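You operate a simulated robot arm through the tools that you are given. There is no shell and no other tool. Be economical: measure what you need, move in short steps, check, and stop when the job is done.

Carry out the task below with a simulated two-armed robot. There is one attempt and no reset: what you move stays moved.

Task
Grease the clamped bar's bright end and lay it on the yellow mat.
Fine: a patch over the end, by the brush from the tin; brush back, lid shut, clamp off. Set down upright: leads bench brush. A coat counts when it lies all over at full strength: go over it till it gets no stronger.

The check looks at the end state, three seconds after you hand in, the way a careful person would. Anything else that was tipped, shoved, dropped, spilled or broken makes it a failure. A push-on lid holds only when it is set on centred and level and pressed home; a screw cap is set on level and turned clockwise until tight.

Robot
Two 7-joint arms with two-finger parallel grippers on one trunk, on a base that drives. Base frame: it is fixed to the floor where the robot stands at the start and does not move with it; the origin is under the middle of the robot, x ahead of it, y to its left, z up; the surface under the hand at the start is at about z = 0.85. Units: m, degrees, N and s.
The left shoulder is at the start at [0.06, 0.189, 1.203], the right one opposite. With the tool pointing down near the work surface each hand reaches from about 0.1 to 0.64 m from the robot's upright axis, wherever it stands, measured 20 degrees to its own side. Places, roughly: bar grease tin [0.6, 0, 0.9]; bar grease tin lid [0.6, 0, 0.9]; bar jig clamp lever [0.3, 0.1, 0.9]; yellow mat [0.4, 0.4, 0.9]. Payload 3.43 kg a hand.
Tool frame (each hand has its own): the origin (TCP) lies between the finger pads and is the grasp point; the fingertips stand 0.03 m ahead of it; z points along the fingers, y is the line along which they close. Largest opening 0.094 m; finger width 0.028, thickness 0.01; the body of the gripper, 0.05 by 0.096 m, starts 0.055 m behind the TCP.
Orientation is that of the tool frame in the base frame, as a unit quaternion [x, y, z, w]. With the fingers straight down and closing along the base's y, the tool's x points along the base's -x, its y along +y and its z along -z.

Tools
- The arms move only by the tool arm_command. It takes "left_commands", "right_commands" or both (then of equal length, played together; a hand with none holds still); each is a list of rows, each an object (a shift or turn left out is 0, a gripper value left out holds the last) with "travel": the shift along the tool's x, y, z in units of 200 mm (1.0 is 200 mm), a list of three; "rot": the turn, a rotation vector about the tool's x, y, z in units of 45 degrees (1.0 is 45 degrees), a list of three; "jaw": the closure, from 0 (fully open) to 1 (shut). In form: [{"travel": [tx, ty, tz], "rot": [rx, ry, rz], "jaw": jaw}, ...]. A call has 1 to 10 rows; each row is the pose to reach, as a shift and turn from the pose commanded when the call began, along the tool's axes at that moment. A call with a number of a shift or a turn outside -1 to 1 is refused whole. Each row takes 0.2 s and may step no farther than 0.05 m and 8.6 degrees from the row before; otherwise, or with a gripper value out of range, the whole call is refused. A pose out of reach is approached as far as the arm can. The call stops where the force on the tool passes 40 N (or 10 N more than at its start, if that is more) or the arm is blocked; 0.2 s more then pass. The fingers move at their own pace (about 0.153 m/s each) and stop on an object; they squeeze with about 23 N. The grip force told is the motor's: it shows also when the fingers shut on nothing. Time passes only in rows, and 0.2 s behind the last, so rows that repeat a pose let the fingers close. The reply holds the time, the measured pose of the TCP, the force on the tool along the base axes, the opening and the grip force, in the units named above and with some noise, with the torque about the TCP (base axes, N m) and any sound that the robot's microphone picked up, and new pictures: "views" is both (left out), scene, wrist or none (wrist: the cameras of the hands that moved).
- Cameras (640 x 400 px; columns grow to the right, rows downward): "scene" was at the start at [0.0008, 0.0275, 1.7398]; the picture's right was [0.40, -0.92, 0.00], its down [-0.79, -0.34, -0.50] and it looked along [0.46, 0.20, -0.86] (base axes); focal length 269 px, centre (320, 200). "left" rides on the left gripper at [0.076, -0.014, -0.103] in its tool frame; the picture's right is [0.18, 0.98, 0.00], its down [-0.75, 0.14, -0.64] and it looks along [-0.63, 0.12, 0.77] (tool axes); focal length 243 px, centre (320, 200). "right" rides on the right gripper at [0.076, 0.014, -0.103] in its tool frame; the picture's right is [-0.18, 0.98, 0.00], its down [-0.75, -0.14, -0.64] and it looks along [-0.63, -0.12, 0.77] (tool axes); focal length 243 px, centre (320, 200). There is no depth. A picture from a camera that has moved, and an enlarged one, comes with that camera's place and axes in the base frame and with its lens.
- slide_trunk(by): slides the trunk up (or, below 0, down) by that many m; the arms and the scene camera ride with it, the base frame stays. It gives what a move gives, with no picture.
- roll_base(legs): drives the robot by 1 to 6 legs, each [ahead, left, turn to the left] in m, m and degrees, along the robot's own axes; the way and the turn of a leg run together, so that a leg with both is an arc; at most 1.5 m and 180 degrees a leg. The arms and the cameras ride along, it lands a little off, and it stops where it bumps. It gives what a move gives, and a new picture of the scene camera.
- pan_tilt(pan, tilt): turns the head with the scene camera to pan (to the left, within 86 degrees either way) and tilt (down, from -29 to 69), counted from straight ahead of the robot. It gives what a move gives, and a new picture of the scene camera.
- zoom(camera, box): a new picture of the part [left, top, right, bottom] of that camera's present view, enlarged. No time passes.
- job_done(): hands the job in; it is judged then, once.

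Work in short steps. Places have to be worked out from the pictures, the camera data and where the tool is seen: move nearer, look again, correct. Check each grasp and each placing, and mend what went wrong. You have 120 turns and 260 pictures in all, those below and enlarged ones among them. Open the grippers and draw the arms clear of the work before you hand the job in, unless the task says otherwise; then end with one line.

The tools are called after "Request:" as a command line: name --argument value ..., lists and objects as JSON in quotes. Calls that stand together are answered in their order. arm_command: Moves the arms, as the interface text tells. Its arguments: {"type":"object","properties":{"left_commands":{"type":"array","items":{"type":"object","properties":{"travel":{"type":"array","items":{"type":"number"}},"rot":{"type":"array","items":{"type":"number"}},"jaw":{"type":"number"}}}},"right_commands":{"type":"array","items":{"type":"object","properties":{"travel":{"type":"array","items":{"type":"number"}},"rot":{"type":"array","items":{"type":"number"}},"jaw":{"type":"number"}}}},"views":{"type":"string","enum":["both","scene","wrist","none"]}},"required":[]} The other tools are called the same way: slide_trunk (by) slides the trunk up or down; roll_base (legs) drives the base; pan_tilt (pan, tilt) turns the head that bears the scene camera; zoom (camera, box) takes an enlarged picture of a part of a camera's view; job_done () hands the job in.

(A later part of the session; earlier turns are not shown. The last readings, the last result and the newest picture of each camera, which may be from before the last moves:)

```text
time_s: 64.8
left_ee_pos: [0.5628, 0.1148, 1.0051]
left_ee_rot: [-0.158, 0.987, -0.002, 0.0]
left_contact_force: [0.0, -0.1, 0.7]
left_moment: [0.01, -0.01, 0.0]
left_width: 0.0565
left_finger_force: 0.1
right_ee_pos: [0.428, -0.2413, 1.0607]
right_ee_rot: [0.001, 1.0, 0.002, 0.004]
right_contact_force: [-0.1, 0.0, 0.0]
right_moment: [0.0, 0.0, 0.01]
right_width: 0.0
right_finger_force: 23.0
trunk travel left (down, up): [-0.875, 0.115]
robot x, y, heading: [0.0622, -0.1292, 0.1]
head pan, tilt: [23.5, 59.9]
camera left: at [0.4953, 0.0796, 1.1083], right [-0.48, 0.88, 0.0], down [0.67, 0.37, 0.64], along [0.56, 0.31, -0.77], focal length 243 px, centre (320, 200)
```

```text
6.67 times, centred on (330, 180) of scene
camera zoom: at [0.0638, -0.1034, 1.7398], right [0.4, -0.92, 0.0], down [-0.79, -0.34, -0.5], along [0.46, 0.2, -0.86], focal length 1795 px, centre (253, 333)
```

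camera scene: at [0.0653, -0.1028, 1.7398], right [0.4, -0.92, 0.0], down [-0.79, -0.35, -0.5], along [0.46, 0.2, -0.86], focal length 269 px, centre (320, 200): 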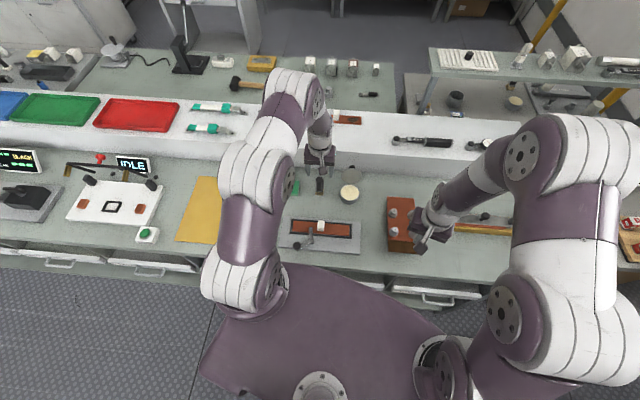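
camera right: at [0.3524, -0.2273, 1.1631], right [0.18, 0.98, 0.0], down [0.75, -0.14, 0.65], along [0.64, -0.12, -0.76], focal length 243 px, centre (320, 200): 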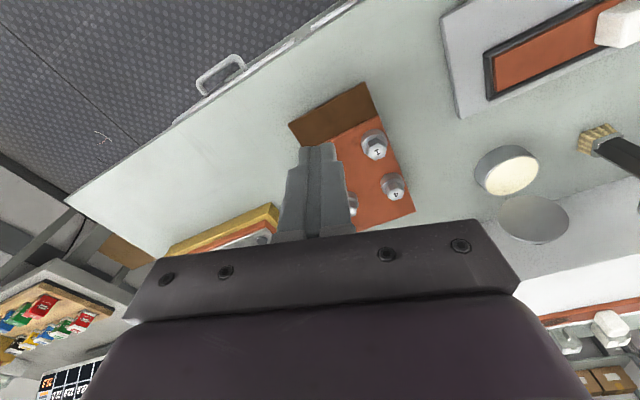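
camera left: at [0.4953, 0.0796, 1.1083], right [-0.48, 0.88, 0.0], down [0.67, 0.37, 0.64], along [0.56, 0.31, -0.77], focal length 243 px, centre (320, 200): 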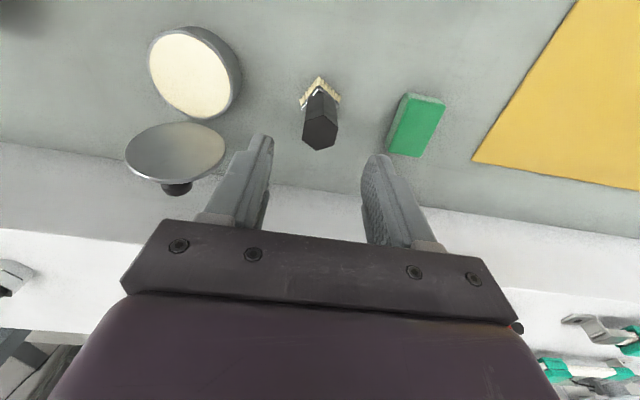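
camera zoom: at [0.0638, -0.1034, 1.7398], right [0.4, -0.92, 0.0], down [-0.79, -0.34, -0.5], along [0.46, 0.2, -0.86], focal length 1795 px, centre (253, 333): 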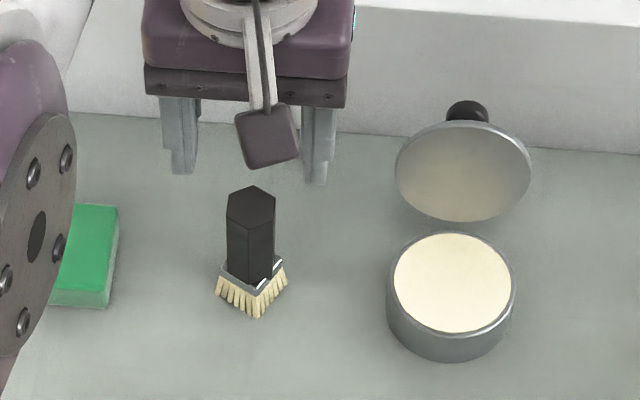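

The brush is back and stands upright. The lid leans back about 30°, so I'll bring the closed left fingers above and just behind its top edge.

Request:
arm_command --left_commands '[{"travel": [-0.05, -0.1, -0.1], "jaw": 1}, {"travel": [-0.13, -0.25, -0.12], "jaw": 1}, {"travel": [-0.25, -0.4, -0.12], "jaw": 1}, {"travel": [-0.374, -0.524, -0.12], "jaw": 1}]' --views "wrist"

Request:
zoom --camera "scene" --box '[305, 140, 395, 200]'

Request:
zoom --camera "left" --box '[220, 40, 420, 200]'

```text
time_s: 65.8
left_ee_pos: [0.6714, 0.0376, 1.0287]
left_ee_rot: [-0.159, 0.987, -0.002, 0.0]
left_contact_force: [-0.1, -0.3, -0.3]
left_moment: [0.02, 0.04, -0.02]
left_width: 0.0001
left_finger_force: 23.2
right_ee_pos: [0.4305, -0.2405, 1.0607]
right_ee_rot: [0.0, 1.0, 0.002, 0.003]
right_contact_force: [0.8, -0.1, -0.4]
right_moment: [0.02, -0.02, -0.02]
right_width: 0.0
right_finger_force: 23.1
trunk travel left (down, up): [-0.875, 0.115]
robot x, y, heading: [0.0617, -0.1305, -0.1]
head pan, tilt: [23.5, 59.9]
camera left: at [0.6026, 0.0022, 1.1309], right [-0.48, 0.88, 0.0], down [0.67, 0.37, 0.64], along [0.56, 0.31, -0.77], focal length 243 px, centre (320, 200)
```

left: 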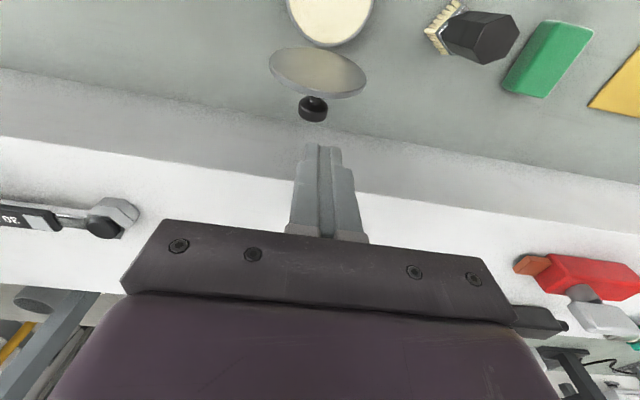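

```text
6.67 times, centred on (350, 170) of scene
camera zoom: at [0.0667, -0.1033, 1.7399], right [0.4, -0.92, 0.0], down [-0.79, -0.35, -0.5], along [0.46, 0.2, -0.87], focal length 1795 px, centre (120, 400)
```

zoom: 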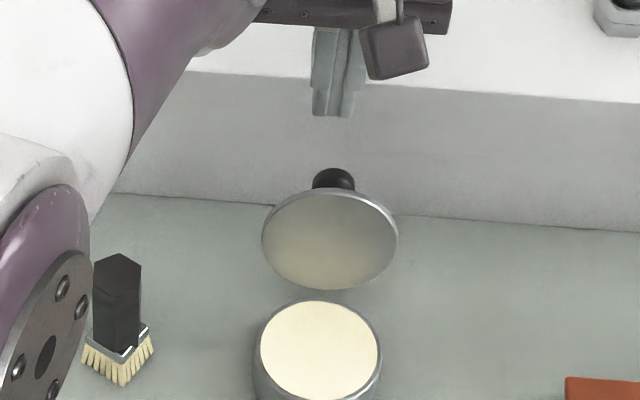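

```text
2.50 times, centred on (320, 120) of left
camera zoom: at [0.6026, 0.0022, 1.1309], right [-0.48, 0.88, 0.0], down [0.67, 0.37, 0.64], along [0.56, 0.31, -0.77], focal length 606 px, centre (320, 400)
```

zoom: 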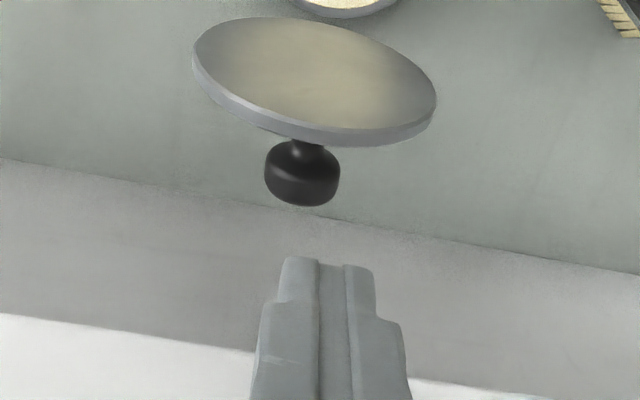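

The finger is behind the lid's top edge and above the knob. I'll lower it 6 cm and then pull toward the robot to swing the lid over.

Request:
arm_command --left_commands '[{"travel": [0, -0.01, 0.2], "jaw": 1}, {"travel": [0, -0.02, 0.3], "jaw": 1}, {"travel": [0.1, -0.02, 0.29], "jaw": 1}, {"travel": [0.2, -0.02, 0.28], "jaw": 1}, {"travel": [0.28, -0.02, 0.25], "jaw": 1}]' --views "wrist"

Request:
zoom --camera "scene" --box '[305, 150, 395, 210]'

```text
time_s: 66.4
left_ee_pos: [0.6693, 0.0365, 0.9787]
left_ee_rot: [-0.159, 0.987, -0.002, 0.005]
left_contact_force: [-1.6, 0.0, 0.4]
left_moment: [0.0, -0.19, 0.0]
left_width: 0.0
left_finger_force: 22.7
right_ee_pos: [0.4282, -0.2402, 1.0621]
right_ee_rot: [0.0, 1.0, 0.002, 0.004]
right_contact_force: [-0.1, 0.5, -0.3]
right_moment: [0.03, -0.02, -0.02]
right_width: 0.0001
right_finger_force: 23.0
trunk travel left (down, up): [-0.875, 0.115]
robot x, y, heading: [0.0634, -0.1301, 0.3]
head pan, tilt: [23.5, 59.9]
stopped in row 3 (left hand): the force on the tool passed its limit at 45 N (the readings are from after the stop); the commanded pose is now the measured one
camera left: at [0.6007, 0.0003, 1.0806], right [-0.48, 0.88, -0.01], down [0.67, 0.37, 0.65], along [0.57, 0.31, -0.76], focal length 243 px, centre (320, 200)
```

left: 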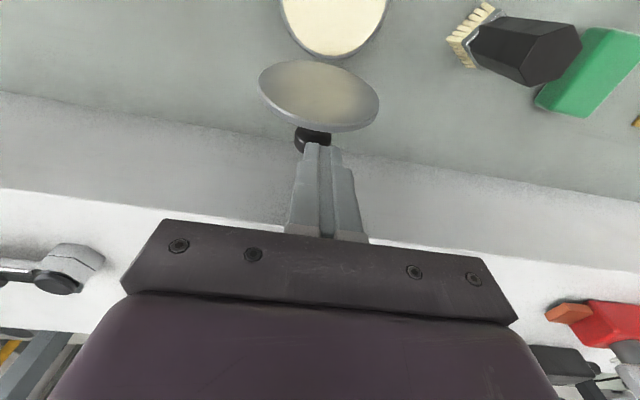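

```text
6.67 times, centred on (350, 180) of scene
camera zoom: at [0.0618, -0.103, 1.7398], right [0.4, -0.92, 0.0], down [-0.79, -0.35, -0.5], along [0.46, 0.2, -0.86], focal length 1795 px, centre (120, 333)
```

zoom: 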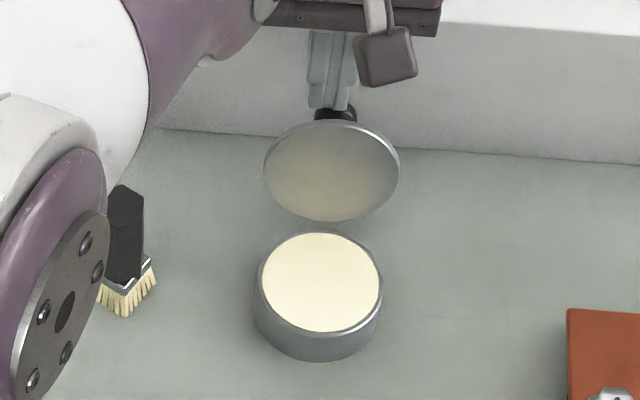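

The tips met something, probably the knob, with the tip near z=0.949. That is already below the lid's top edge, so I'll rise 2 mm and pull toward the robot.

Request:
arm_command --left_commands '[{"travel": [0.0, 0, -0.01], "jaw": 1}, {"travel": [0.08, 0, -0.01], "jaw": 1}, {"travel": [0.16, 0, -0.012], "jaw": 1}, {"travel": [0.24, 0, -0.015], "jaw": 1}]' --views "wrist"

Request:
zoom --camera "scene" --box '[305, 150, 395, 210]'

```text
time_s: 67.4
left_ee_pos: [0.637, 0.0246, 0.9863]
left_ee_rot: [-0.158, 0.987, -0.004, 0.014]
left_contact_force: [0.4, 5.8, 14.0]
left_moment: [0.24, -0.33, 0.1]
left_width: 0.0001
left_finger_force: 23.3
right_ee_pos: [0.4291, -0.2393, 1.0612]
right_ee_rot: [-0.002, 1.0, 0.001, 0.004]
right_contact_force: [-0.1, -0.6, 0.0]
right_moment: [0.03, 0.01, 0.0]
right_width: 0.0001
right_finger_force: 23.1
trunk travel left (down, up): [-0.875, 0.115]
robot x, y, heading: [0.0655, -0.1289, 0.3]
head pan, tilt: [23.5, 59.9]
stopped in row 4 (left hand): the force on the tool passed its limit at 46 N (the readings are from after the stop); the commanded pose is now the measured one
camera left: at [0.5663, -0.0115, 1.0872], right [-0.48, 0.88, -0.02], down [0.65, 0.37, 0.66], along [0.58, 0.31, -0.75], focal length 243 px, centre (320, 200)
```

left: 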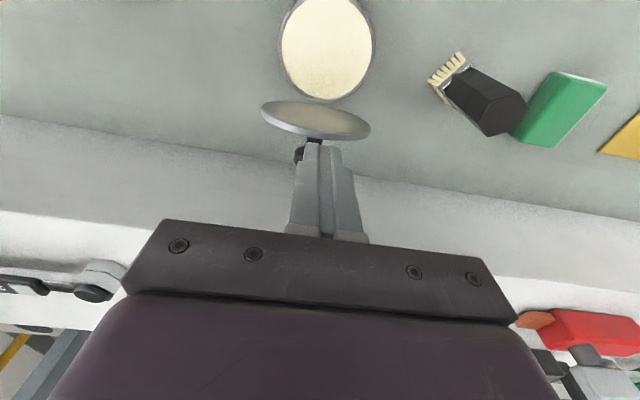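

```text
6.67 times, centred on (350, 180) of scene
camera zoom: at [0.0642, -0.1025, 1.7396], right [0.4, -0.92, 0.0], down [-0.79, -0.35, -0.5], along [0.46, 0.2, -0.86], focal length 1795 px, centre (120, 333)
```

zoom: 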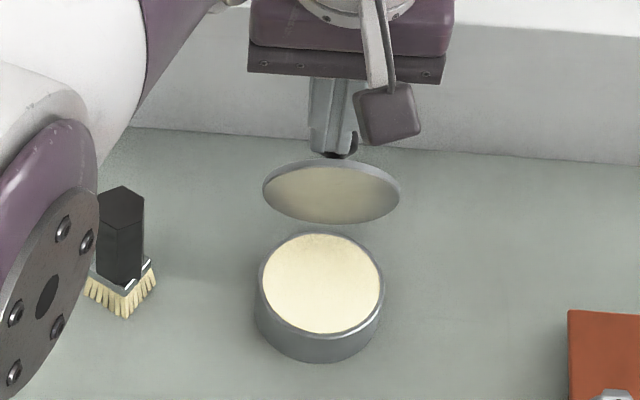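

The lid has come forward past vertical, to about 70°, and rests against my finger and knob. I'll rise 3 cm and see whether it falls closed.

Request:
arm_command --left_commands '[{"travel": [0.0, 0, -0.05], "jaw": 1}, {"travel": [0.0, 0, -0.15], "jaw": 1}, {"travel": [0.0, 0, -0.15], "jaw": 1}]' --views "wrist"

Request:
zoom --camera "scene" --box '[305, 150, 395, 210]'

```text
time_s: 68.2
left_ee_pos: [0.6365, 0.0243, 1.0143]
left_ee_rot: [-0.159, 0.987, -0.003, 0.011]
left_contact_force: [-0.2, -0.4, 0.5]
left_moment: [0.01, -0.01, -0.02]
left_width: 0.0
left_finger_force: 23.4
right_ee_pos: [0.4302, -0.2395, 1.06]
right_ee_rot: [0.0, 1.0, 0.002, 0.003]
right_contact_force: [0.4, 0.2, -0.2]
right_moment: [-0.01, -0.01, -0.01]
right_width: 0.0001
right_finger_force: 22.9
trunk travel left (down, up): [-0.875, 0.115]
robot x, y, heading: [0.0635, -0.1331, -0.0]
head pan, tilt: [23.5, 59.9]
camera left: at [0.5655, -0.0117, 1.1149], right [-0.48, 0.88, -0.01], down [0.66, 0.37, 0.66], along [0.58, 0.31, -0.76], focal length 243 px, centre (320, 200)
```

left: 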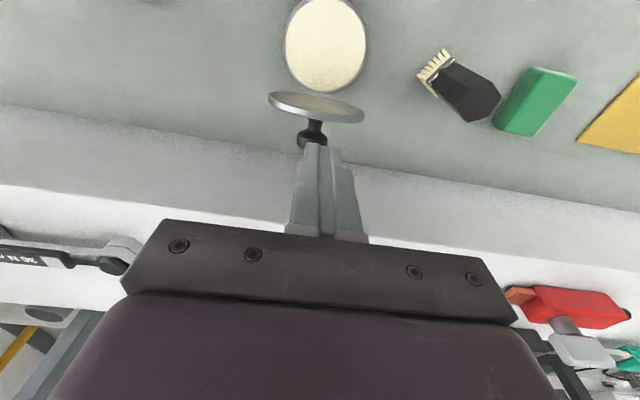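

```text
6.67 times, centred on (350, 180) of scene
camera zoom: at [0.0667, -0.1023, 1.7398], right [0.4, -0.92, 0.0], down [-0.79, -0.35, -0.5], along [0.46, 0.2, -0.87], focal length 1795 px, centre (120, 333)
```

zoom: 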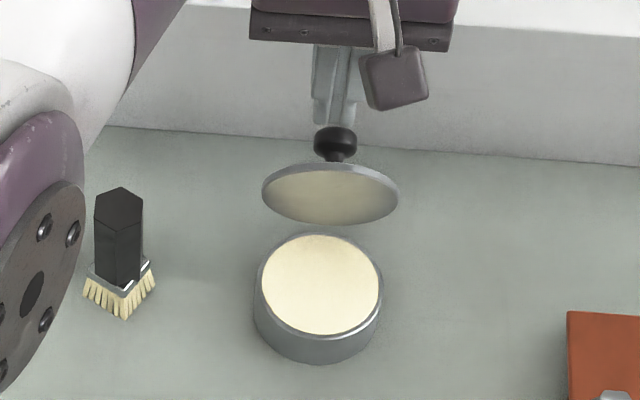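

The lid stays nearly vertical by friction, with its top edge around z=0.97. I'll lower the tip to z≈0.958 behind it and push toward the robot.

Request:
arm_command --left_commands '[{"travel": [-0.01, 0, 0.06], "jaw": 1}, {"travel": [-0.01, 0, 0.125], "jaw": 1}, {"travel": [0.08, 0, 0.125], "jaw": 1}, {"travel": [0.16, 0, 0.125], "jaw": 1}, {"travel": [0.24, 0, 0.125], "jaw": 1}, {"travel": [0.32, 0, 0.12], "jaw": 1}]' --views "wrist"

Request:
zoom --camera "scene" --box '[305, 150, 395, 210]'

```text
time_s: 69.6
left_ee_pos: [0.5765, 0.0043, 0.9893]
left_ee_rot: [-0.158, 0.987, -0.004, 0.012]
left_contact_force: [1.2, -0.4, -0.1]
left_moment: [-0.04, -0.02, -0.01]
left_width: 0.0001
left_finger_force: 22.9
right_ee_pos: [0.4291, -0.2398, 1.0612]
right_ee_rot: [0.0, 1.0, 0.002, 0.004]
right_contact_force: [-0.5, -0.3, 1.0]
right_moment: [-0.01, 0.01, -0.03]
right_width: 0.0
right_finger_force: 22.7
trunk travel left (down, up): [-0.875, 0.115]
robot x, y, heading: [0.0644, -0.1318, 0.2]
head pan, tilt: [23.5, 59.9]
camera left: at [0.505, -0.032, 1.0895], right [-0.48, 0.88, -0.01], down [0.66, 0.37, 0.66], along [0.58, 0.31, -0.75], focal length 243 px, centre (320, 200)
```

left: 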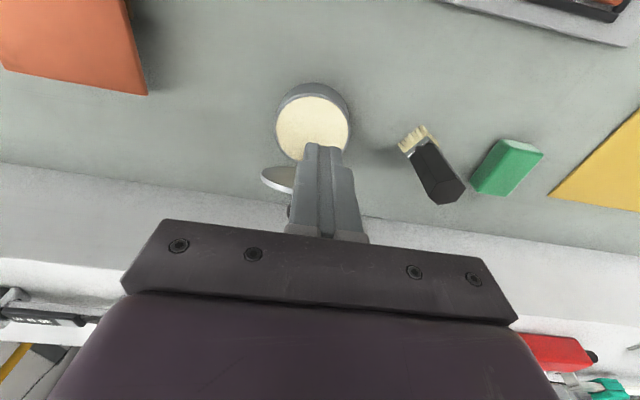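

```text
6.67 times, centred on (350, 180) of scene
camera zoom: at [0.0646, -0.1029, 1.7398], right [0.4, -0.92, 0.0], down [-0.79, -0.35, -0.5], along [0.46, 0.2, -0.86], focal length 1795 px, centre (120, 333)
```

zoom: 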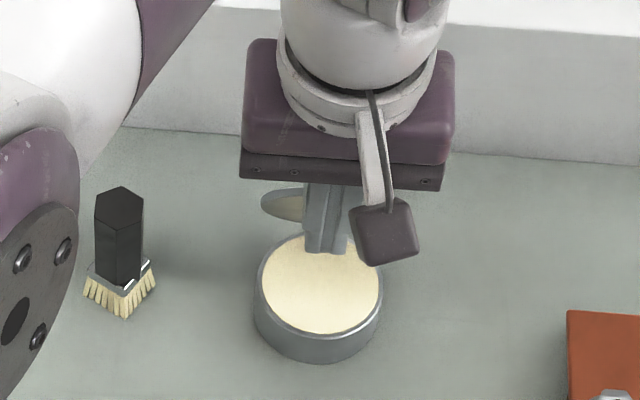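

The finger passed just over the lid's top edge. I'll go back above the knob at the rear with fingers open to grip it instead.

Request:
arm_command --left_commands '[{"travel": [0, 0, -0.15], "jaw": 1}, {"travel": [-0.12, -0.005, -0.17], "jaw": 1}, {"travel": [-0.24, -0.01, -0.17], "jaw": 0.4}, {"travel": [-0.345, -0.014, -0.17], "jaw": 0.4}, {"travel": [-0.345, -0.014, -0.05], "jaw": 0.4}]' --views "wrist"

Request:
zoom --camera "left" --box '[220, 60, 420, 200]'

Request:
zoom --camera "scene" --box '[305, 150, 395, 210]'

```text
time_s: 70.8
left_ee_pos: [0.644, 0.0225, 1.0002]
left_ee_rot: [-0.159, 0.987, -0.004, 0.011]
left_contact_force: [0.3, -0.3, -0.1]
left_moment: [-0.01, -0.01, 0.02]
left_width: 0.0563
left_finger_force: 0.0
right_ee_pos: [0.4303, -0.2396, 1.0611]
right_ee_rot: [0.0, 1.0, 0.002, 0.003]
right_contact_force: [-0.1, -0.1, -0.7]
right_moment: [0.01, -0.01, 0.02]
right_width: 0.0001
right_finger_force: 22.8
trunk travel left (down, up): [-0.875, 0.115]
robot x, y, heading: [0.0642, -0.1321, -0.2]
head pan, tilt: [23.5, 59.9]
camera left: at [0.5729, -0.013, 1.1016], right [-0.48, 0.88, -0.01], down [0.66, 0.37, 0.66], along [0.58, 0.31, -0.75], focal length 243 px, centre (320, 200)
```

left: 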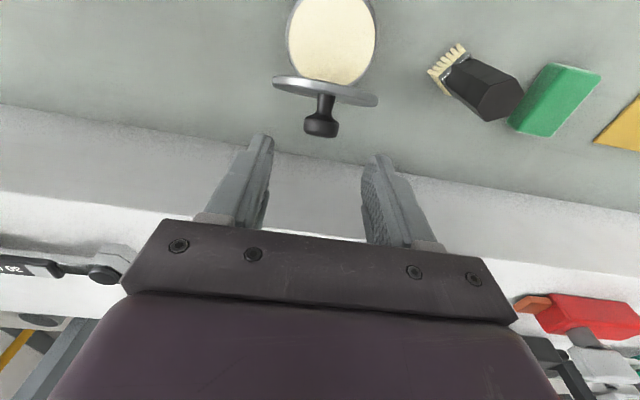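

```text
2.86 times, centred on (320, 130) of left
camera zoom: at [0.5729, -0.013, 1.1016], right [-0.48, 0.88, -0.01], down [0.66, 0.37, 0.66], along [0.58, 0.31, -0.75], focal length 693 px, centre (320, 400)
```

zoom: 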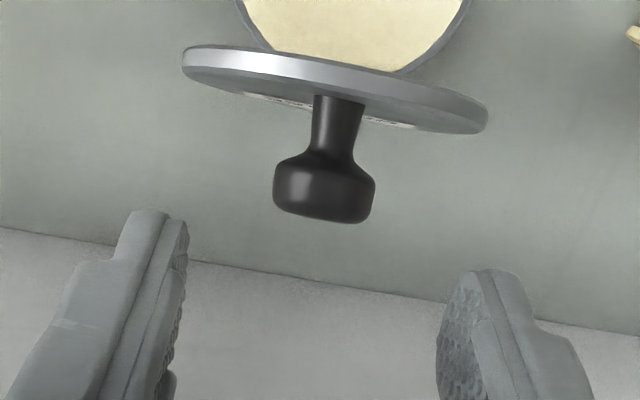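

```text
6.67 times, centred on (350, 180) of scene
camera zoom: at [0.0666, -0.1024, 1.7399], right [0.4, -0.92, 0.0], down [-0.79, -0.35, -0.5], along [0.46, 0.2, -0.87], focal length 1795 px, centre (120, 333)
```

zoom: 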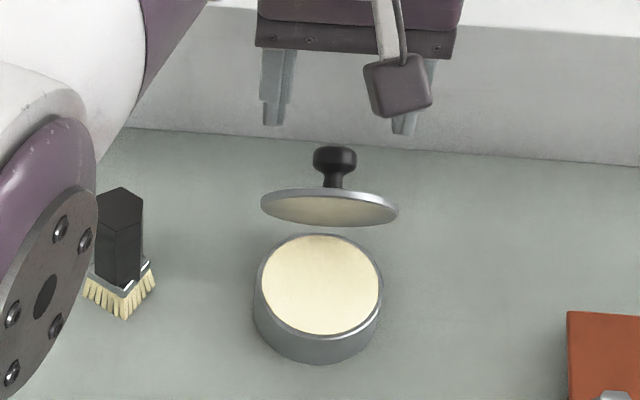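

The lid is creeping forward under its own weight. I'll raise the hand clear and wait.

Request:
arm_command --left_commands '[{"travel": [0, 0, -0.15], "jaw": 0.4}, {"travel": [0, 0, -0.15], "jaw": 0.4}, {"travel": [0, 0, -0.15], "jaw": 0.4}, {"travel": [0, 0, -0.15], "jaw": 0.4}, {"travel": [0, 0, -0.15], "jaw": 0.4}, {"travel": [0, 0, -0.15], "jaw": 0.4}, {"travel": [0, 0, -0.15], "jaw": 0.4}, {"travel": [0, 0, -0.15], "jaw": 0.4}, {"travel": [0, 0, -0.15], "jaw": 0.4}, {"travel": [0, 0, -0.15], "jaw": 0.4}]' --views "none"

Request:
zoom --camera "scene" --box '[305, 150, 395, 210]'

```text
time_s: 73.0
left_ee_pos: [0.6419, 0.0228, 1.0301]
left_ee_rot: [-0.159, 0.987, -0.003, 0.011]
left_contact_force: [0.0, -0.3, -0.3]
left_moment: [0.02, 0.0, 0.0]
left_width: 0.0562
left_finger_force: 0.1
right_ee_pos: [0.4302, -0.2392, 1.0615]
right_ee_rot: [0.0, 1.0, 0.002, 0.002]
right_contact_force: [0.4, 0.1, -0.2]
right_moment: [0.0, 0.02, 0.01]
right_width: 0.0
right_finger_force: 22.8
trunk travel left (down, up): [-0.875, 0.115]
robot x, y, heading: [0.0647, -0.1313, -0.1]
head pan, tilt: [23.5, 59.9]
```

```text
6.67 times, centred on (350, 180) of scene
camera zoom: at [0.0657, -0.1025, 1.7398], right [0.4, -0.92, 0.0], down [-0.79, -0.35, -0.5], along [0.46, 0.2, -0.86], focal length 1795 px, centre (120, 333)
```

zoom: 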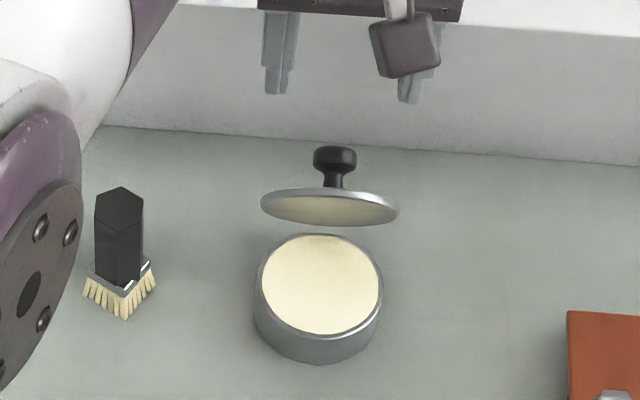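

The lid holds at about 73° by friction, with its knob near (0.63, 0.018, 0.955). I'll put the closed fingers behind the knob and push it toward the robot.

Request:
arm_command --left_commands '[{"travel": [-0.05, 0.01, 0], "jaw": 1}, {"travel": [-0.1, 0.015, 0.02], "jaw": 1}, {"travel": [-0.1, 0.015, 0.15], "jaw": 1}, {"travel": [-0.1, 0.015, 0.27], "jaw": 1}, {"travel": [0.0, 0.015, 0.27], "jaw": 1}, {"travel": [0.08, 0.015, 0.27], "jaw": 1}, {"travel": [0.14, 0.015, 0.29], "jaw": 1}, {"travel": [0.2, 0.015, 0.32], "jaw": 1}]' --views "wrist"

Request:
zoom --camera "scene" --box '[305, 150, 395, 210]'

```text
time_s: 74.8
left_ee_pos: [0.6031, 0.0148, 0.9658]
left_ee_rot: [-0.159, 0.987, -0.003, 0.011]
left_contact_force: [0.5, -0.5, -0.2]
left_moment: [-0.02, -0.02, -0.02]
left_width: 0.0
left_finger_force: 23.0
right_ee_pos: [0.4295, -0.2392, 1.0607]
right_ee_rot: [0.0, 1.0, 0.002, 0.004]
right_contact_force: [0.4, -0.1, 0.3]
right_moment: [0.01, 0.02, -0.02]
right_width: 0.0001
right_finger_force: 22.6
trunk travel left (down, up): [-0.875, 0.115]
robot x, y, heading: [0.065, -0.1316, 0.1]
head pan, tilt: [23.5, 59.9]
camera left: at [0.5322, -0.0219, 1.0673], right [-0.48, 0.88, -0.01], down [0.66, 0.37, 0.66], along [0.58, 0.31, -0.75], focal length 243 px, centre (320, 200)
```

left: 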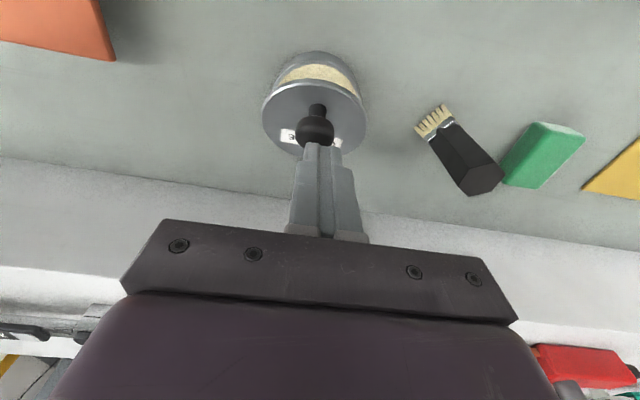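

```text
6.67 times, centred on (350, 180) of scene
camera zoom: at [0.065, -0.1029, 1.7398], right [0.4, -0.92, 0.0], down [-0.79, -0.35, -0.5], along [0.46, 0.2, -0.86], focal length 1795 px, centre (120, 333)
```

zoom: 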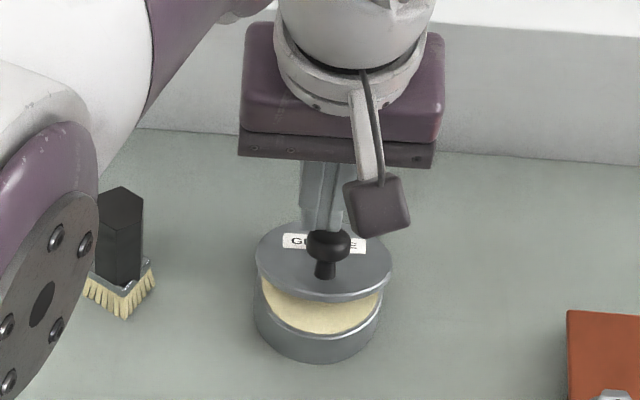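

The lid is down to about 30°. I'll lift the fingers over the knob and press it straight down.

Request:
arm_command --left_commands '[{"travel": [0, 0, -0.17], "jaw": 1}, {"travel": [0.08, -0.02, -0.2], "jaw": 1}, {"travel": [0.15, -0.04, -0.2], "jaw": 1}, {"travel": [0.15, -0.04, -0.05], "jaw": 1}, {"travel": [0.15, -0.04, 0.05], "jaw": 1}, {"travel": [0.15, -0.04, 0.08], "jaw": 1}, {"travel": [0.15, -0.04, 0.1], "jaw": 1}, {"travel": [0.15, -0.04, 0.115], "jaw": 1}]' --views "wrist"

Request:
zoom --camera "scene" --box '[305, 150, 395, 210]'

```text
time_s: 76.6
left_ee_pos: [0.5782, -0.0057, 0.9437]
left_ee_rot: [-0.159, 0.987, -0.003, 0.011]
left_contact_force: [-1.9, -0.8, 7.2]
left_moment: [0.02, 0.11, 0.01]
left_width: 0.0003
left_finger_force: 22.4
right_ee_pos: [0.428, -0.2402, 1.0611]
right_ee_rot: [0.0, 1.0, 0.002, 0.004]
right_contact_force: [0.0, 0.1, 1.1]
right_moment: [-0.01, -0.03, -0.04]
right_width: 0.0
right_finger_force: 22.7
trunk travel left (down, up): [-0.875, 0.115]
robot x, y, heading: [0.0687, -0.1308, 0.0]
head pan, tilt: [23.5, 59.9]
camera left: at [0.5068, -0.0398, 1.0443], right [-0.48, 0.88, -0.01], down [0.66, 0.37, 0.66], along [0.58, 0.31, -0.75], focal length 243 px, centre (320, 200)
```

left: 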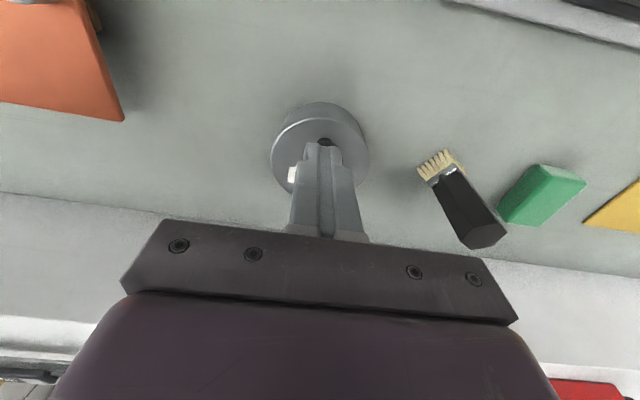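

```text
6.67 times, centred on (350, 180) of scene
camera zoom: at [0.0638, -0.1026, 1.74], right [0.4, -0.92, 0.0], down [-0.79, -0.35, -0.5], along [0.46, 0.2, -0.86], focal length 1795 px, centre (120, 333)
```

zoom: 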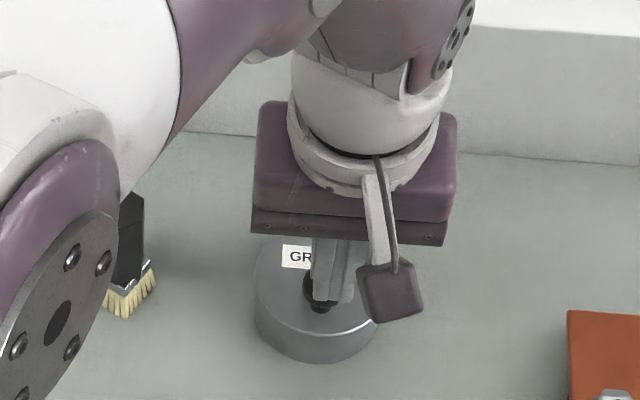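

Lid appears shut, with 7 N of contact. I'll press further down until it resists firmly.

Request:
arm_command --left_commands '[{"travel": [0, 0, 0.012], "jaw": 1}, {"travel": [0, 0, 0.024], "jaw": 1}, {"travel": [0, 0, 0.036], "jaw": 1}, {"travel": [0, 0, 0.048], "jaw": 1}, {"travel": [0, 0, 0.06], "jaw": 1}]' --views "none"

Request:
arm_command --left_commands '[{"travel": [0, 0, -0.2], "jaw": 1}, {"travel": [0, 0.2, -0.4], "jaw": 1}, {"travel": [0.1, 0.4, -0.45], "jaw": 1}]' --views "wrist"

Request:
zoom --camera "scene" --box '[305, 150, 395, 210]'

```text
time_s: 77.3
left_ee_pos: [0.5767, -0.0045, 0.942]
left_ee_rot: [-0.16, 0.987, -0.005, 0.015]
left_contact_force: [-13.1, 2.1, 30.3]
left_moment: [0.07, 0.59, -0.05]
left_width: 0.0
left_finger_force: 23.3
right_ee_pos: [0.4268, -0.2394, 1.0626]
right_ee_rot: [-0.001, 1.0, 0.002, 0.005]
right_contact_force: [-0.4, 0.3, 0.2]
right_moment: [0.01, 0.02, -0.01]
right_width: 0.0
right_finger_force: 23.2
trunk travel left (down, up): [-0.875, 0.115]
robot x, y, heading: [0.0643, -0.1316, 0.1]
head pan, tilt: [23.5, 59.9]
stopped in row 3 (left hand): the force on the tool passed its limit at 42 N (the readings are from after the stop); the commanded pose is now the measured one
```

```text
refused: row 2 steps farther than a row can; nothing moved
```

```text
6.67 times, centred on (350, 180) of scene
camera zoom: at [0.0586, -0.1031, 1.74], right [0.4, -0.92, 0.0], down [-0.79, -0.35, -0.51], along [0.46, 0.2, -0.86], focal length 1795 px, centre (120, 333)
```

zoom: 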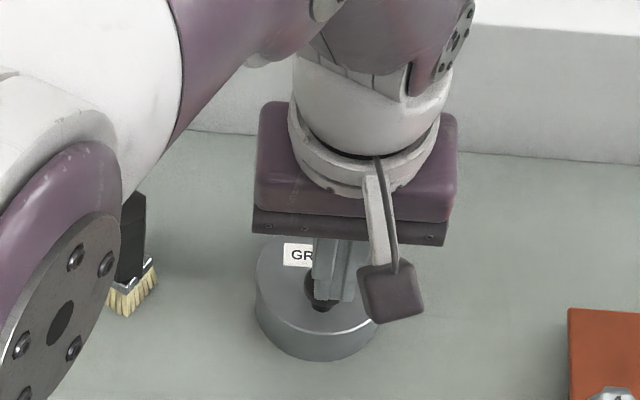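

The lid took 42 N. I'll lift away and inspect the seam.

Request:
arm_command --left_commands '[{"travel": [0, 0, -0.2], "jaw": 1}, {"travel": [0.1, 0.0, -0.38], "jaw": 1}, {"travel": [0.25, 0.1, -0.45], "jaw": 1}, {"travel": [0.4, 0.2, -0.45], "jaw": 1}]' --views "wrist"

Request:
zoom --camera "scene" --box '[315, 160, 390, 210]'

Request:
zoom --camera "right" --box '[440, 110, 600, 260]'

```text
time_s: 78.3
left_ee_pos: [0.4883, 0.0077, 1.0276]
left_ee_rot: [-0.158, 0.987, -0.005, 0.014]
left_contact_force: [0.0, 0.0, 0.6]
left_moment: [-0.02, 0.0, 0.0]
left_width: 0.0001
left_finger_force: 22.9
right_ee_pos: [0.4299, -0.2378, 1.0617]
right_ee_rot: [0.0, 1.0, 0.0, 0.004]
right_contact_force: [-1.1, 0.5, 0.5]
right_moment: [-0.01, -0.01, 0.0]
right_width: 0.0
right_finger_force: 23.3
trunk travel left (down, up): [-0.875, 0.115]
robot x, y, heading: [0.0619, -0.1297, 0.2]
head pan, tilt: [23.5, 59.9]
camera left: at [0.4164, -0.0276, 1.1278], right [-0.48, 0.88, -0.02], down [0.65, 0.37, 0.66], along [0.58, 0.31, -0.75], focal length 243 px, centre (320, 200)
```

left: 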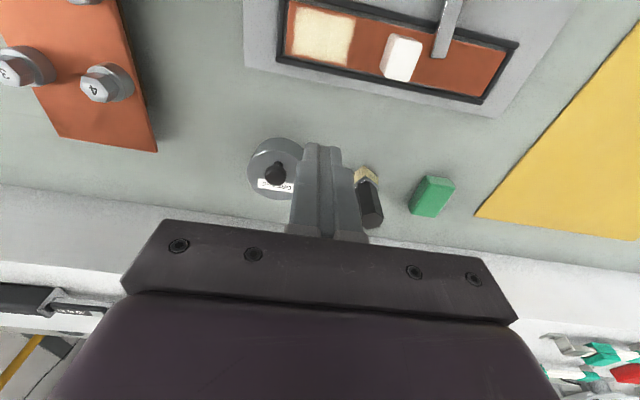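

```text
8.00 times, centred on (352, 185) of scene
camera zoom: at [0.065, -0.1019, 1.7398], right [0.4, -0.92, 0.0], down [-0.79, -0.35, -0.5], along [0.46, 0.2, -0.86], focal length 2154 px, centre (60, 320)
```

zoom: 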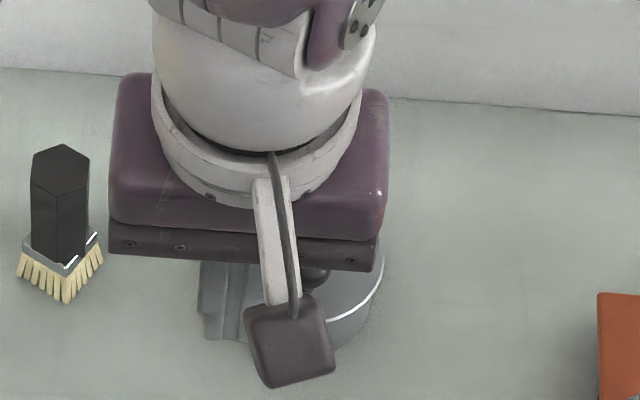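

```text
2.67 times, centred on (520, 185) of right
camera zoom: at [0.3527, -0.2262, 1.163], right [0.18, 0.98, 0.0], down [0.75, -0.14, 0.65], along [0.64, -0.12, -0.76], focal length 647 px, centre (-213, 240)
```

zoom: 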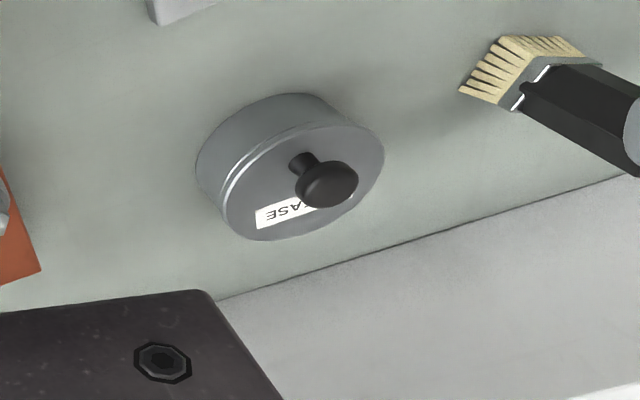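

The lid is shut with an even seam. Next I'll look closely at the clamp lever.

Request:
arm_command --left_commands '[{"travel": [0.25, 0.1, -0.1], "jaw": 0.4}, {"travel": [0.5, 0.3, -0.15], "jaw": 0.4}, {"travel": [0.6, 0.45, -0.15], "jaw": 0.4}]' --views "both"

```text
refused: row 1 steps farther than a row can; nothing moved
```

I'll repeat that with shorter steps.

Request:
arm_command --left_commands '[{"travel": [0.2, 0.08, -0.08], "jaw": 0.4}, {"travel": [0.38, 0.18, -0.14], "jaw": 0.4}, {"travel": [0.5, 0.32, -0.15], "jaw": 0.4}, {"travel": [0.6, 0.45, -0.15], "jaw": 0.4}]' --views "both"

Request:
zoom --camera "scene" --box '[270, 190, 370, 260]'

Request:
zoom --camera "left" --box '[220, 0, 460, 160]'

```text
time_s: 79.3
left_ee_pos: [0.3431, 0.0558, 1.052]
left_ee_rot: [-0.158, 0.987, -0.004, 0.015]
left_contact_force: [-0.3, 0.1, 0.4]
left_moment: [0.02, 0.03, 0.01]
left_width: 0.0566
left_finger_force: 0.2
right_ee_pos: [0.4301, -0.2393, 1.0614]
right_ee_rot: [0.0, 1.0, 0.001, 0.004]
right_contact_force: [-0.3, 0.4, 0.0]
right_moment: [-0.01, -0.02, 0.01]
right_width: 0.0002
right_finger_force: 22.8
trunk travel left (down, up): [-0.875, 0.115]
robot x, y, heading: [0.0688, -0.1275, 0.3]
head pan, tilt: [23.5, 59.9]
camera scene: at [0.0639, -0.1015, 1.7398], right [0.4, -0.92, 0.0], down [-0.79, -0.35, -0.5], along [0.46, 0.2, -0.86], focal length 269 px, centre (320, 200)
camera left: at [0.2723, 0.0214, 1.1521], right [-0.48, 0.88, -0.02], down [0.65, 0.37, 0.66], along [0.59, 0.31, -0.75], focal length 243 px, centre (320, 200)
```

scene: 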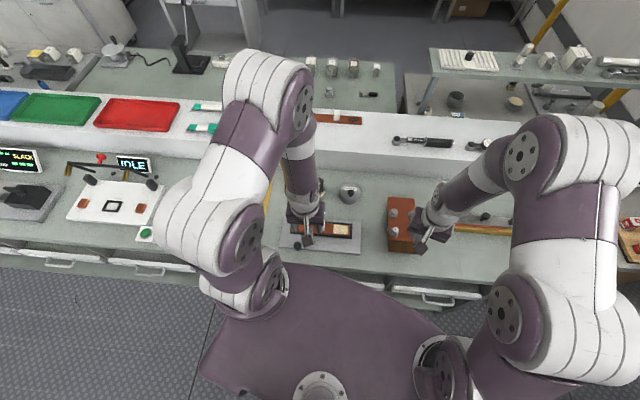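
left: 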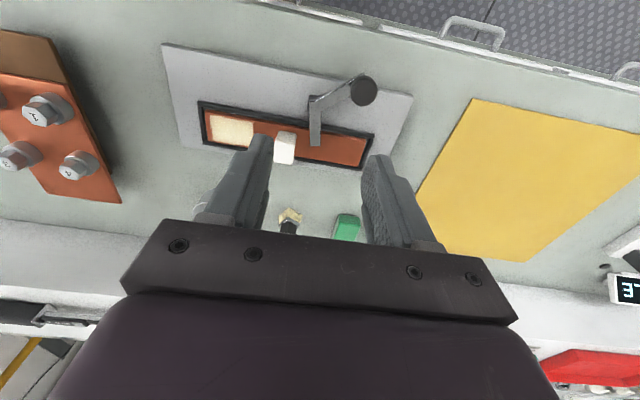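

```text
5.71 times, centred on (320, 225) of scene
camera zoom: at [0.0639, -0.1015, 1.7398], right [0.4, -0.92, 0.0], down [-0.79, -0.35, -0.5], along [0.46, 0.2, -0.86], focal length 1538 px, centre (320, 57)
```

zoom: 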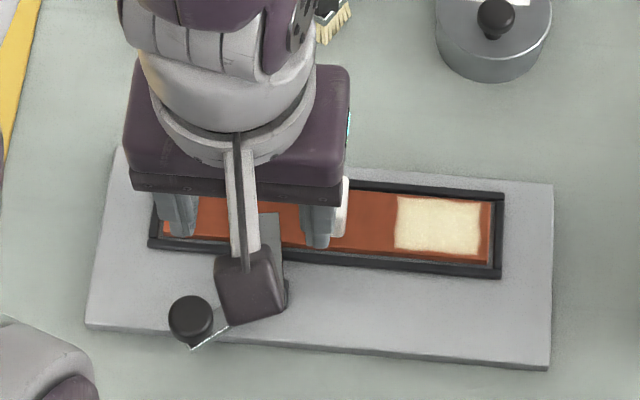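

```text
2.50 times, centred on (340, 80) of left
camera zoom: at [0.2723, 0.0214, 1.1521], right [-0.48, 0.88, -0.02], down [0.65, 0.37, 0.66], along [0.59, 0.31, -0.75], focal length 606 px, centre (270, 500)
```

zoom: 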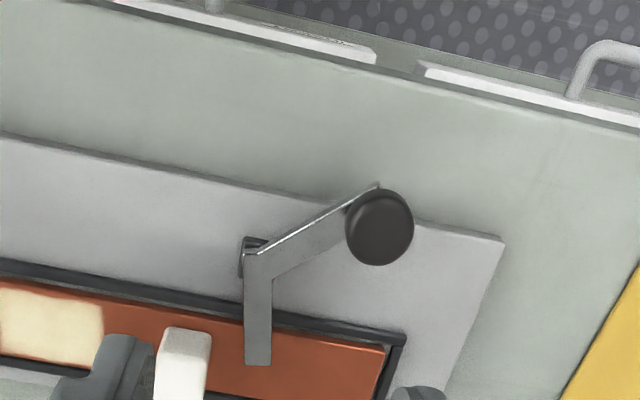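

The lever is a flat L pivoting near (0.362, 0.06), with its knob near (0.321, 0.09, 0.911) and its finger lying on the bar. I'll grip the knob.

Request:
arm_command --left_commands '[{"travel": [0.03, 0.1, 0.15], "jaw": 0.3}, {"travel": [0.05, 0.197, 0.3], "jaw": 0.3}, {"travel": [0.05, 0.197, 0.5], "jaw": 0.3}, {"travel": [0.05, 0.197, 0.59], "jaw": 0.3}]' --views "wrist"

Request:
zoom --camera "scene" --box '[270, 190, 370, 260]'

```text
time_s: 80.3
left_ee_pos: [0.328, 0.09, 0.9407]
left_ee_rot: [-0.159, 0.987, -0.004, 0.014]
left_contact_force: [0.7, 0.2, 0.8]
left_moment: [0.0, 0.01, 0.01]
left_width: 0.0656
left_finger_force: 0.0
left hand out of reach, approached as far as the arm can: row 4
right_ee_pos: [0.4295, -0.2392, 1.0602]
right_ee_rot: [-0.001, 1.0, 0.002, 0.002]
right_contact_force: [0.2, 0.8, -0.6]
right_moment: [0.02, 0.0, -0.01]
right_width: 0.0
right_finger_force: 23.0
trunk travel left (down, up): [-0.875, 0.115]
robot x, y, heading: [0.0656, -0.1256, 0.3]
head pan, tilt: [23.5, 59.9]
camera left: at [0.2566, 0.0556, 1.0417], right [-0.48, 0.88, -0.02], down [0.65, 0.37, 0.66], along [0.58, 0.31, -0.75], focal length 243 px, centre (320, 200)
```

left: 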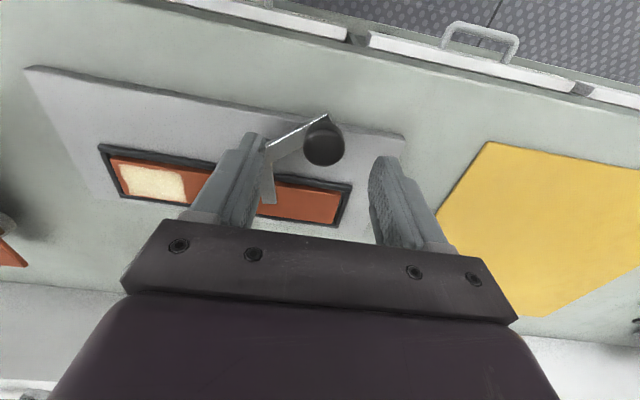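

```text
5.71 times, centred on (320, 225) of scene
camera zoom: at [0.0659, -0.1021, 1.7398], right [0.4, -0.92, 0.0], down [-0.79, -0.35, -0.5], along [0.46, 0.2, -0.86], focal length 1538 px, centre (320, 57)
```

zoom: 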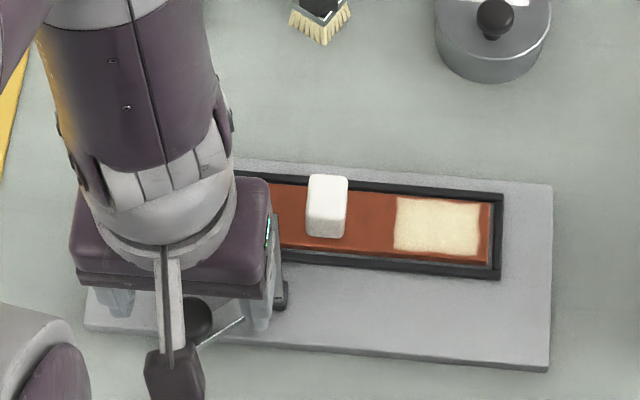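

The arm is folded too close here. I'll raise the hand and move the base back 0.10 m and left 0.10 m.

Request:
arm_command --left_commands '[{"travel": [0, 0, -0.2], "jaw": 0.3}, {"travel": [0, 0, -0.42], "jaw": 0.3}]' --views "none"

Request:
roll_base --legs '[[-0.1, 0, 0], [0, 0.1, 0]]'

```text
time_s: 80.9
left_ee_pos: [0.3258, 0.0903, 1.0238]
left_ee_rot: [-0.159, 0.987, -0.004, 0.014]
left_contact_force: [-0.1, -0.1, -0.2]
left_moment: [0.0, 0.01, 0.01]
left_width: 0.0658
left_finger_force: 0.1
right_ee_pos: [0.4303, -0.2388, 1.0609]
right_ee_rot: [-0.001, 1.0, 0.001, 0.002]
right_contact_force: [0.7, -0.5, -1.1]
right_moment: [0.01, 0.0, 0.02]
right_width: 0.0
right_finger_force: 22.7
trunk travel left (down, up): [-0.875, 0.115]
robot x, y, heading: [0.0645, -0.1315, 0.3]
head pan, tilt: [23.5, 59.9]
```

```text
time_s: 82.8
left_ee_pos: [0.2262, 0.1895, 1.0243]
left_ee_rot: [-0.157, 0.987, -0.004, 0.015]
left_contact_force: [0.5, 0.3, 0.0]
left_moment: [0.01, 0.03, 0.0]
left_width: 0.0659
left_finger_force: 0.0
right_ee_pos: [0.3299, -0.1392, 1.0608]
right_ee_rot: [0.001, 1.0, 0.002, 0.003]
right_contact_force: [-0.8, 0.8, 0.2]
right_moment: [0.02, -0.01, 0.05]
right_width: 0.0
right_finger_force: 23.0
trunk travel left (down, up): [-0.875, 0.115]
robot x, y, heading: [-0.033, -0.0264, -0.2]
head pan, tilt: [23.5, 59.9]
camera scene: at [-0.0358, -0.0021, 1.7399], right [0.4, -0.92, 0.0], down [-0.79, -0.34, -0.5], along [0.46, 0.2, -0.86], focal length 269 px, centre (320, 200)
```

scene: 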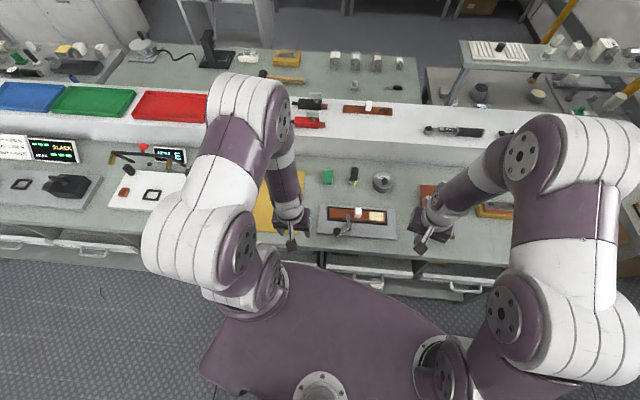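

I'll bring the left hand above the lever knob again.

Request:
arm_command --left_commands '[{"travel": [-0.07, -0.15, 0], "jaw": 0.3}, {"travel": [-0.14, -0.3, 0], "jaw": 0.3}, {"travel": [-0.21, -0.46, 0.0], "jaw": 0.3}, {"travel": [-0.2825, -0.616, 0.1], "jaw": 0.3}, {"travel": [-0.2825, -0.616, 0.3], "jaw": 0.3}]' --views "wrist"

Request:
zoom --camera "left" --box '[220, 80, 420, 220]'

Request:
zoom --camera "scene" --box '[300, 180, 420, 260]'

```text
time_s: 84.0
left_ee_pos: [0.3219, 0.0936, 0.9684]
left_ee_rot: [-0.157, 0.988, -0.004, 0.014]
left_contact_force: [-0.4, 0.3, -0.4]
left_moment: [-0.06, 0.0, -0.02]
left_width: 0.0657
left_finger_force: 0.1
right_ee_pos: [0.3305, -0.1387, 1.0617]
right_ee_rot: [0.001, 1.0, 0.0, 0.002]
right_contact_force: [-0.2, 0.4, 1.2]
right_moment: [-0.01, -0.02, -0.02]
right_width: 0.0
right_finger_force: 23.1
trunk travel left (down, up): [-0.875, 0.115]
robot x, y, heading: [-0.0332, -0.031, -0.3]
head pan, tilt: [23.5, 59.9]
camera left: at [0.2514, 0.0581, 1.0692], right [-0.48, 0.88, -0.02], down [0.65, 0.37, 0.66], along [0.58, 0.3, -0.75], focal length 243 px, centre (320, 200)
```

left: 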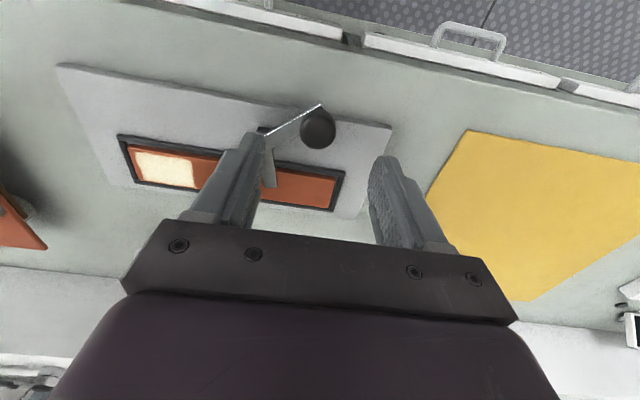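

```text
2.86 times, centred on (320, 150) of left
camera zoom: at [0.2514, 0.0581, 1.0692], right [-0.48, 0.88, -0.02], down [0.65, 0.37, 0.66], along [0.58, 0.3, -0.75], focal length 693 px, centre (320, 343)
```

zoom: 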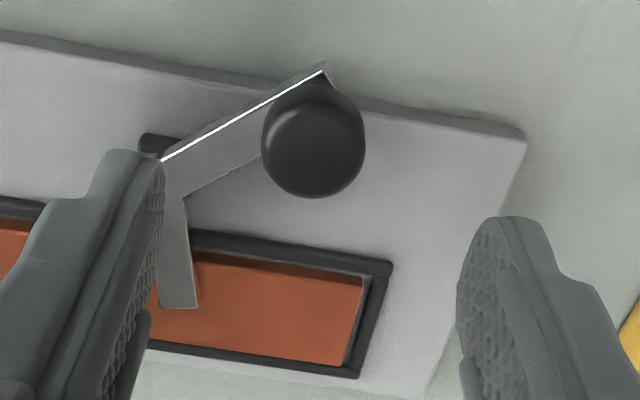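

```text
5.00 times, centred on (360, 220) of scene
camera zoom: at [-0.0345, 0.0003, 1.7399], right [0.4, -0.92, 0.0], down [-0.79, -0.34, -0.5], along [0.46, 0.2, -0.86], focal length 1346 px, centre (120, 100)
```

zoom: 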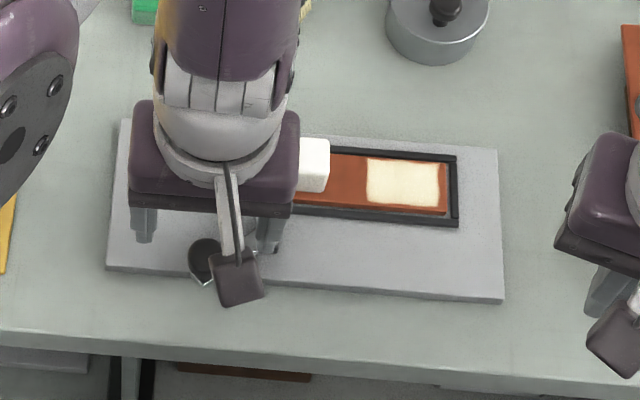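

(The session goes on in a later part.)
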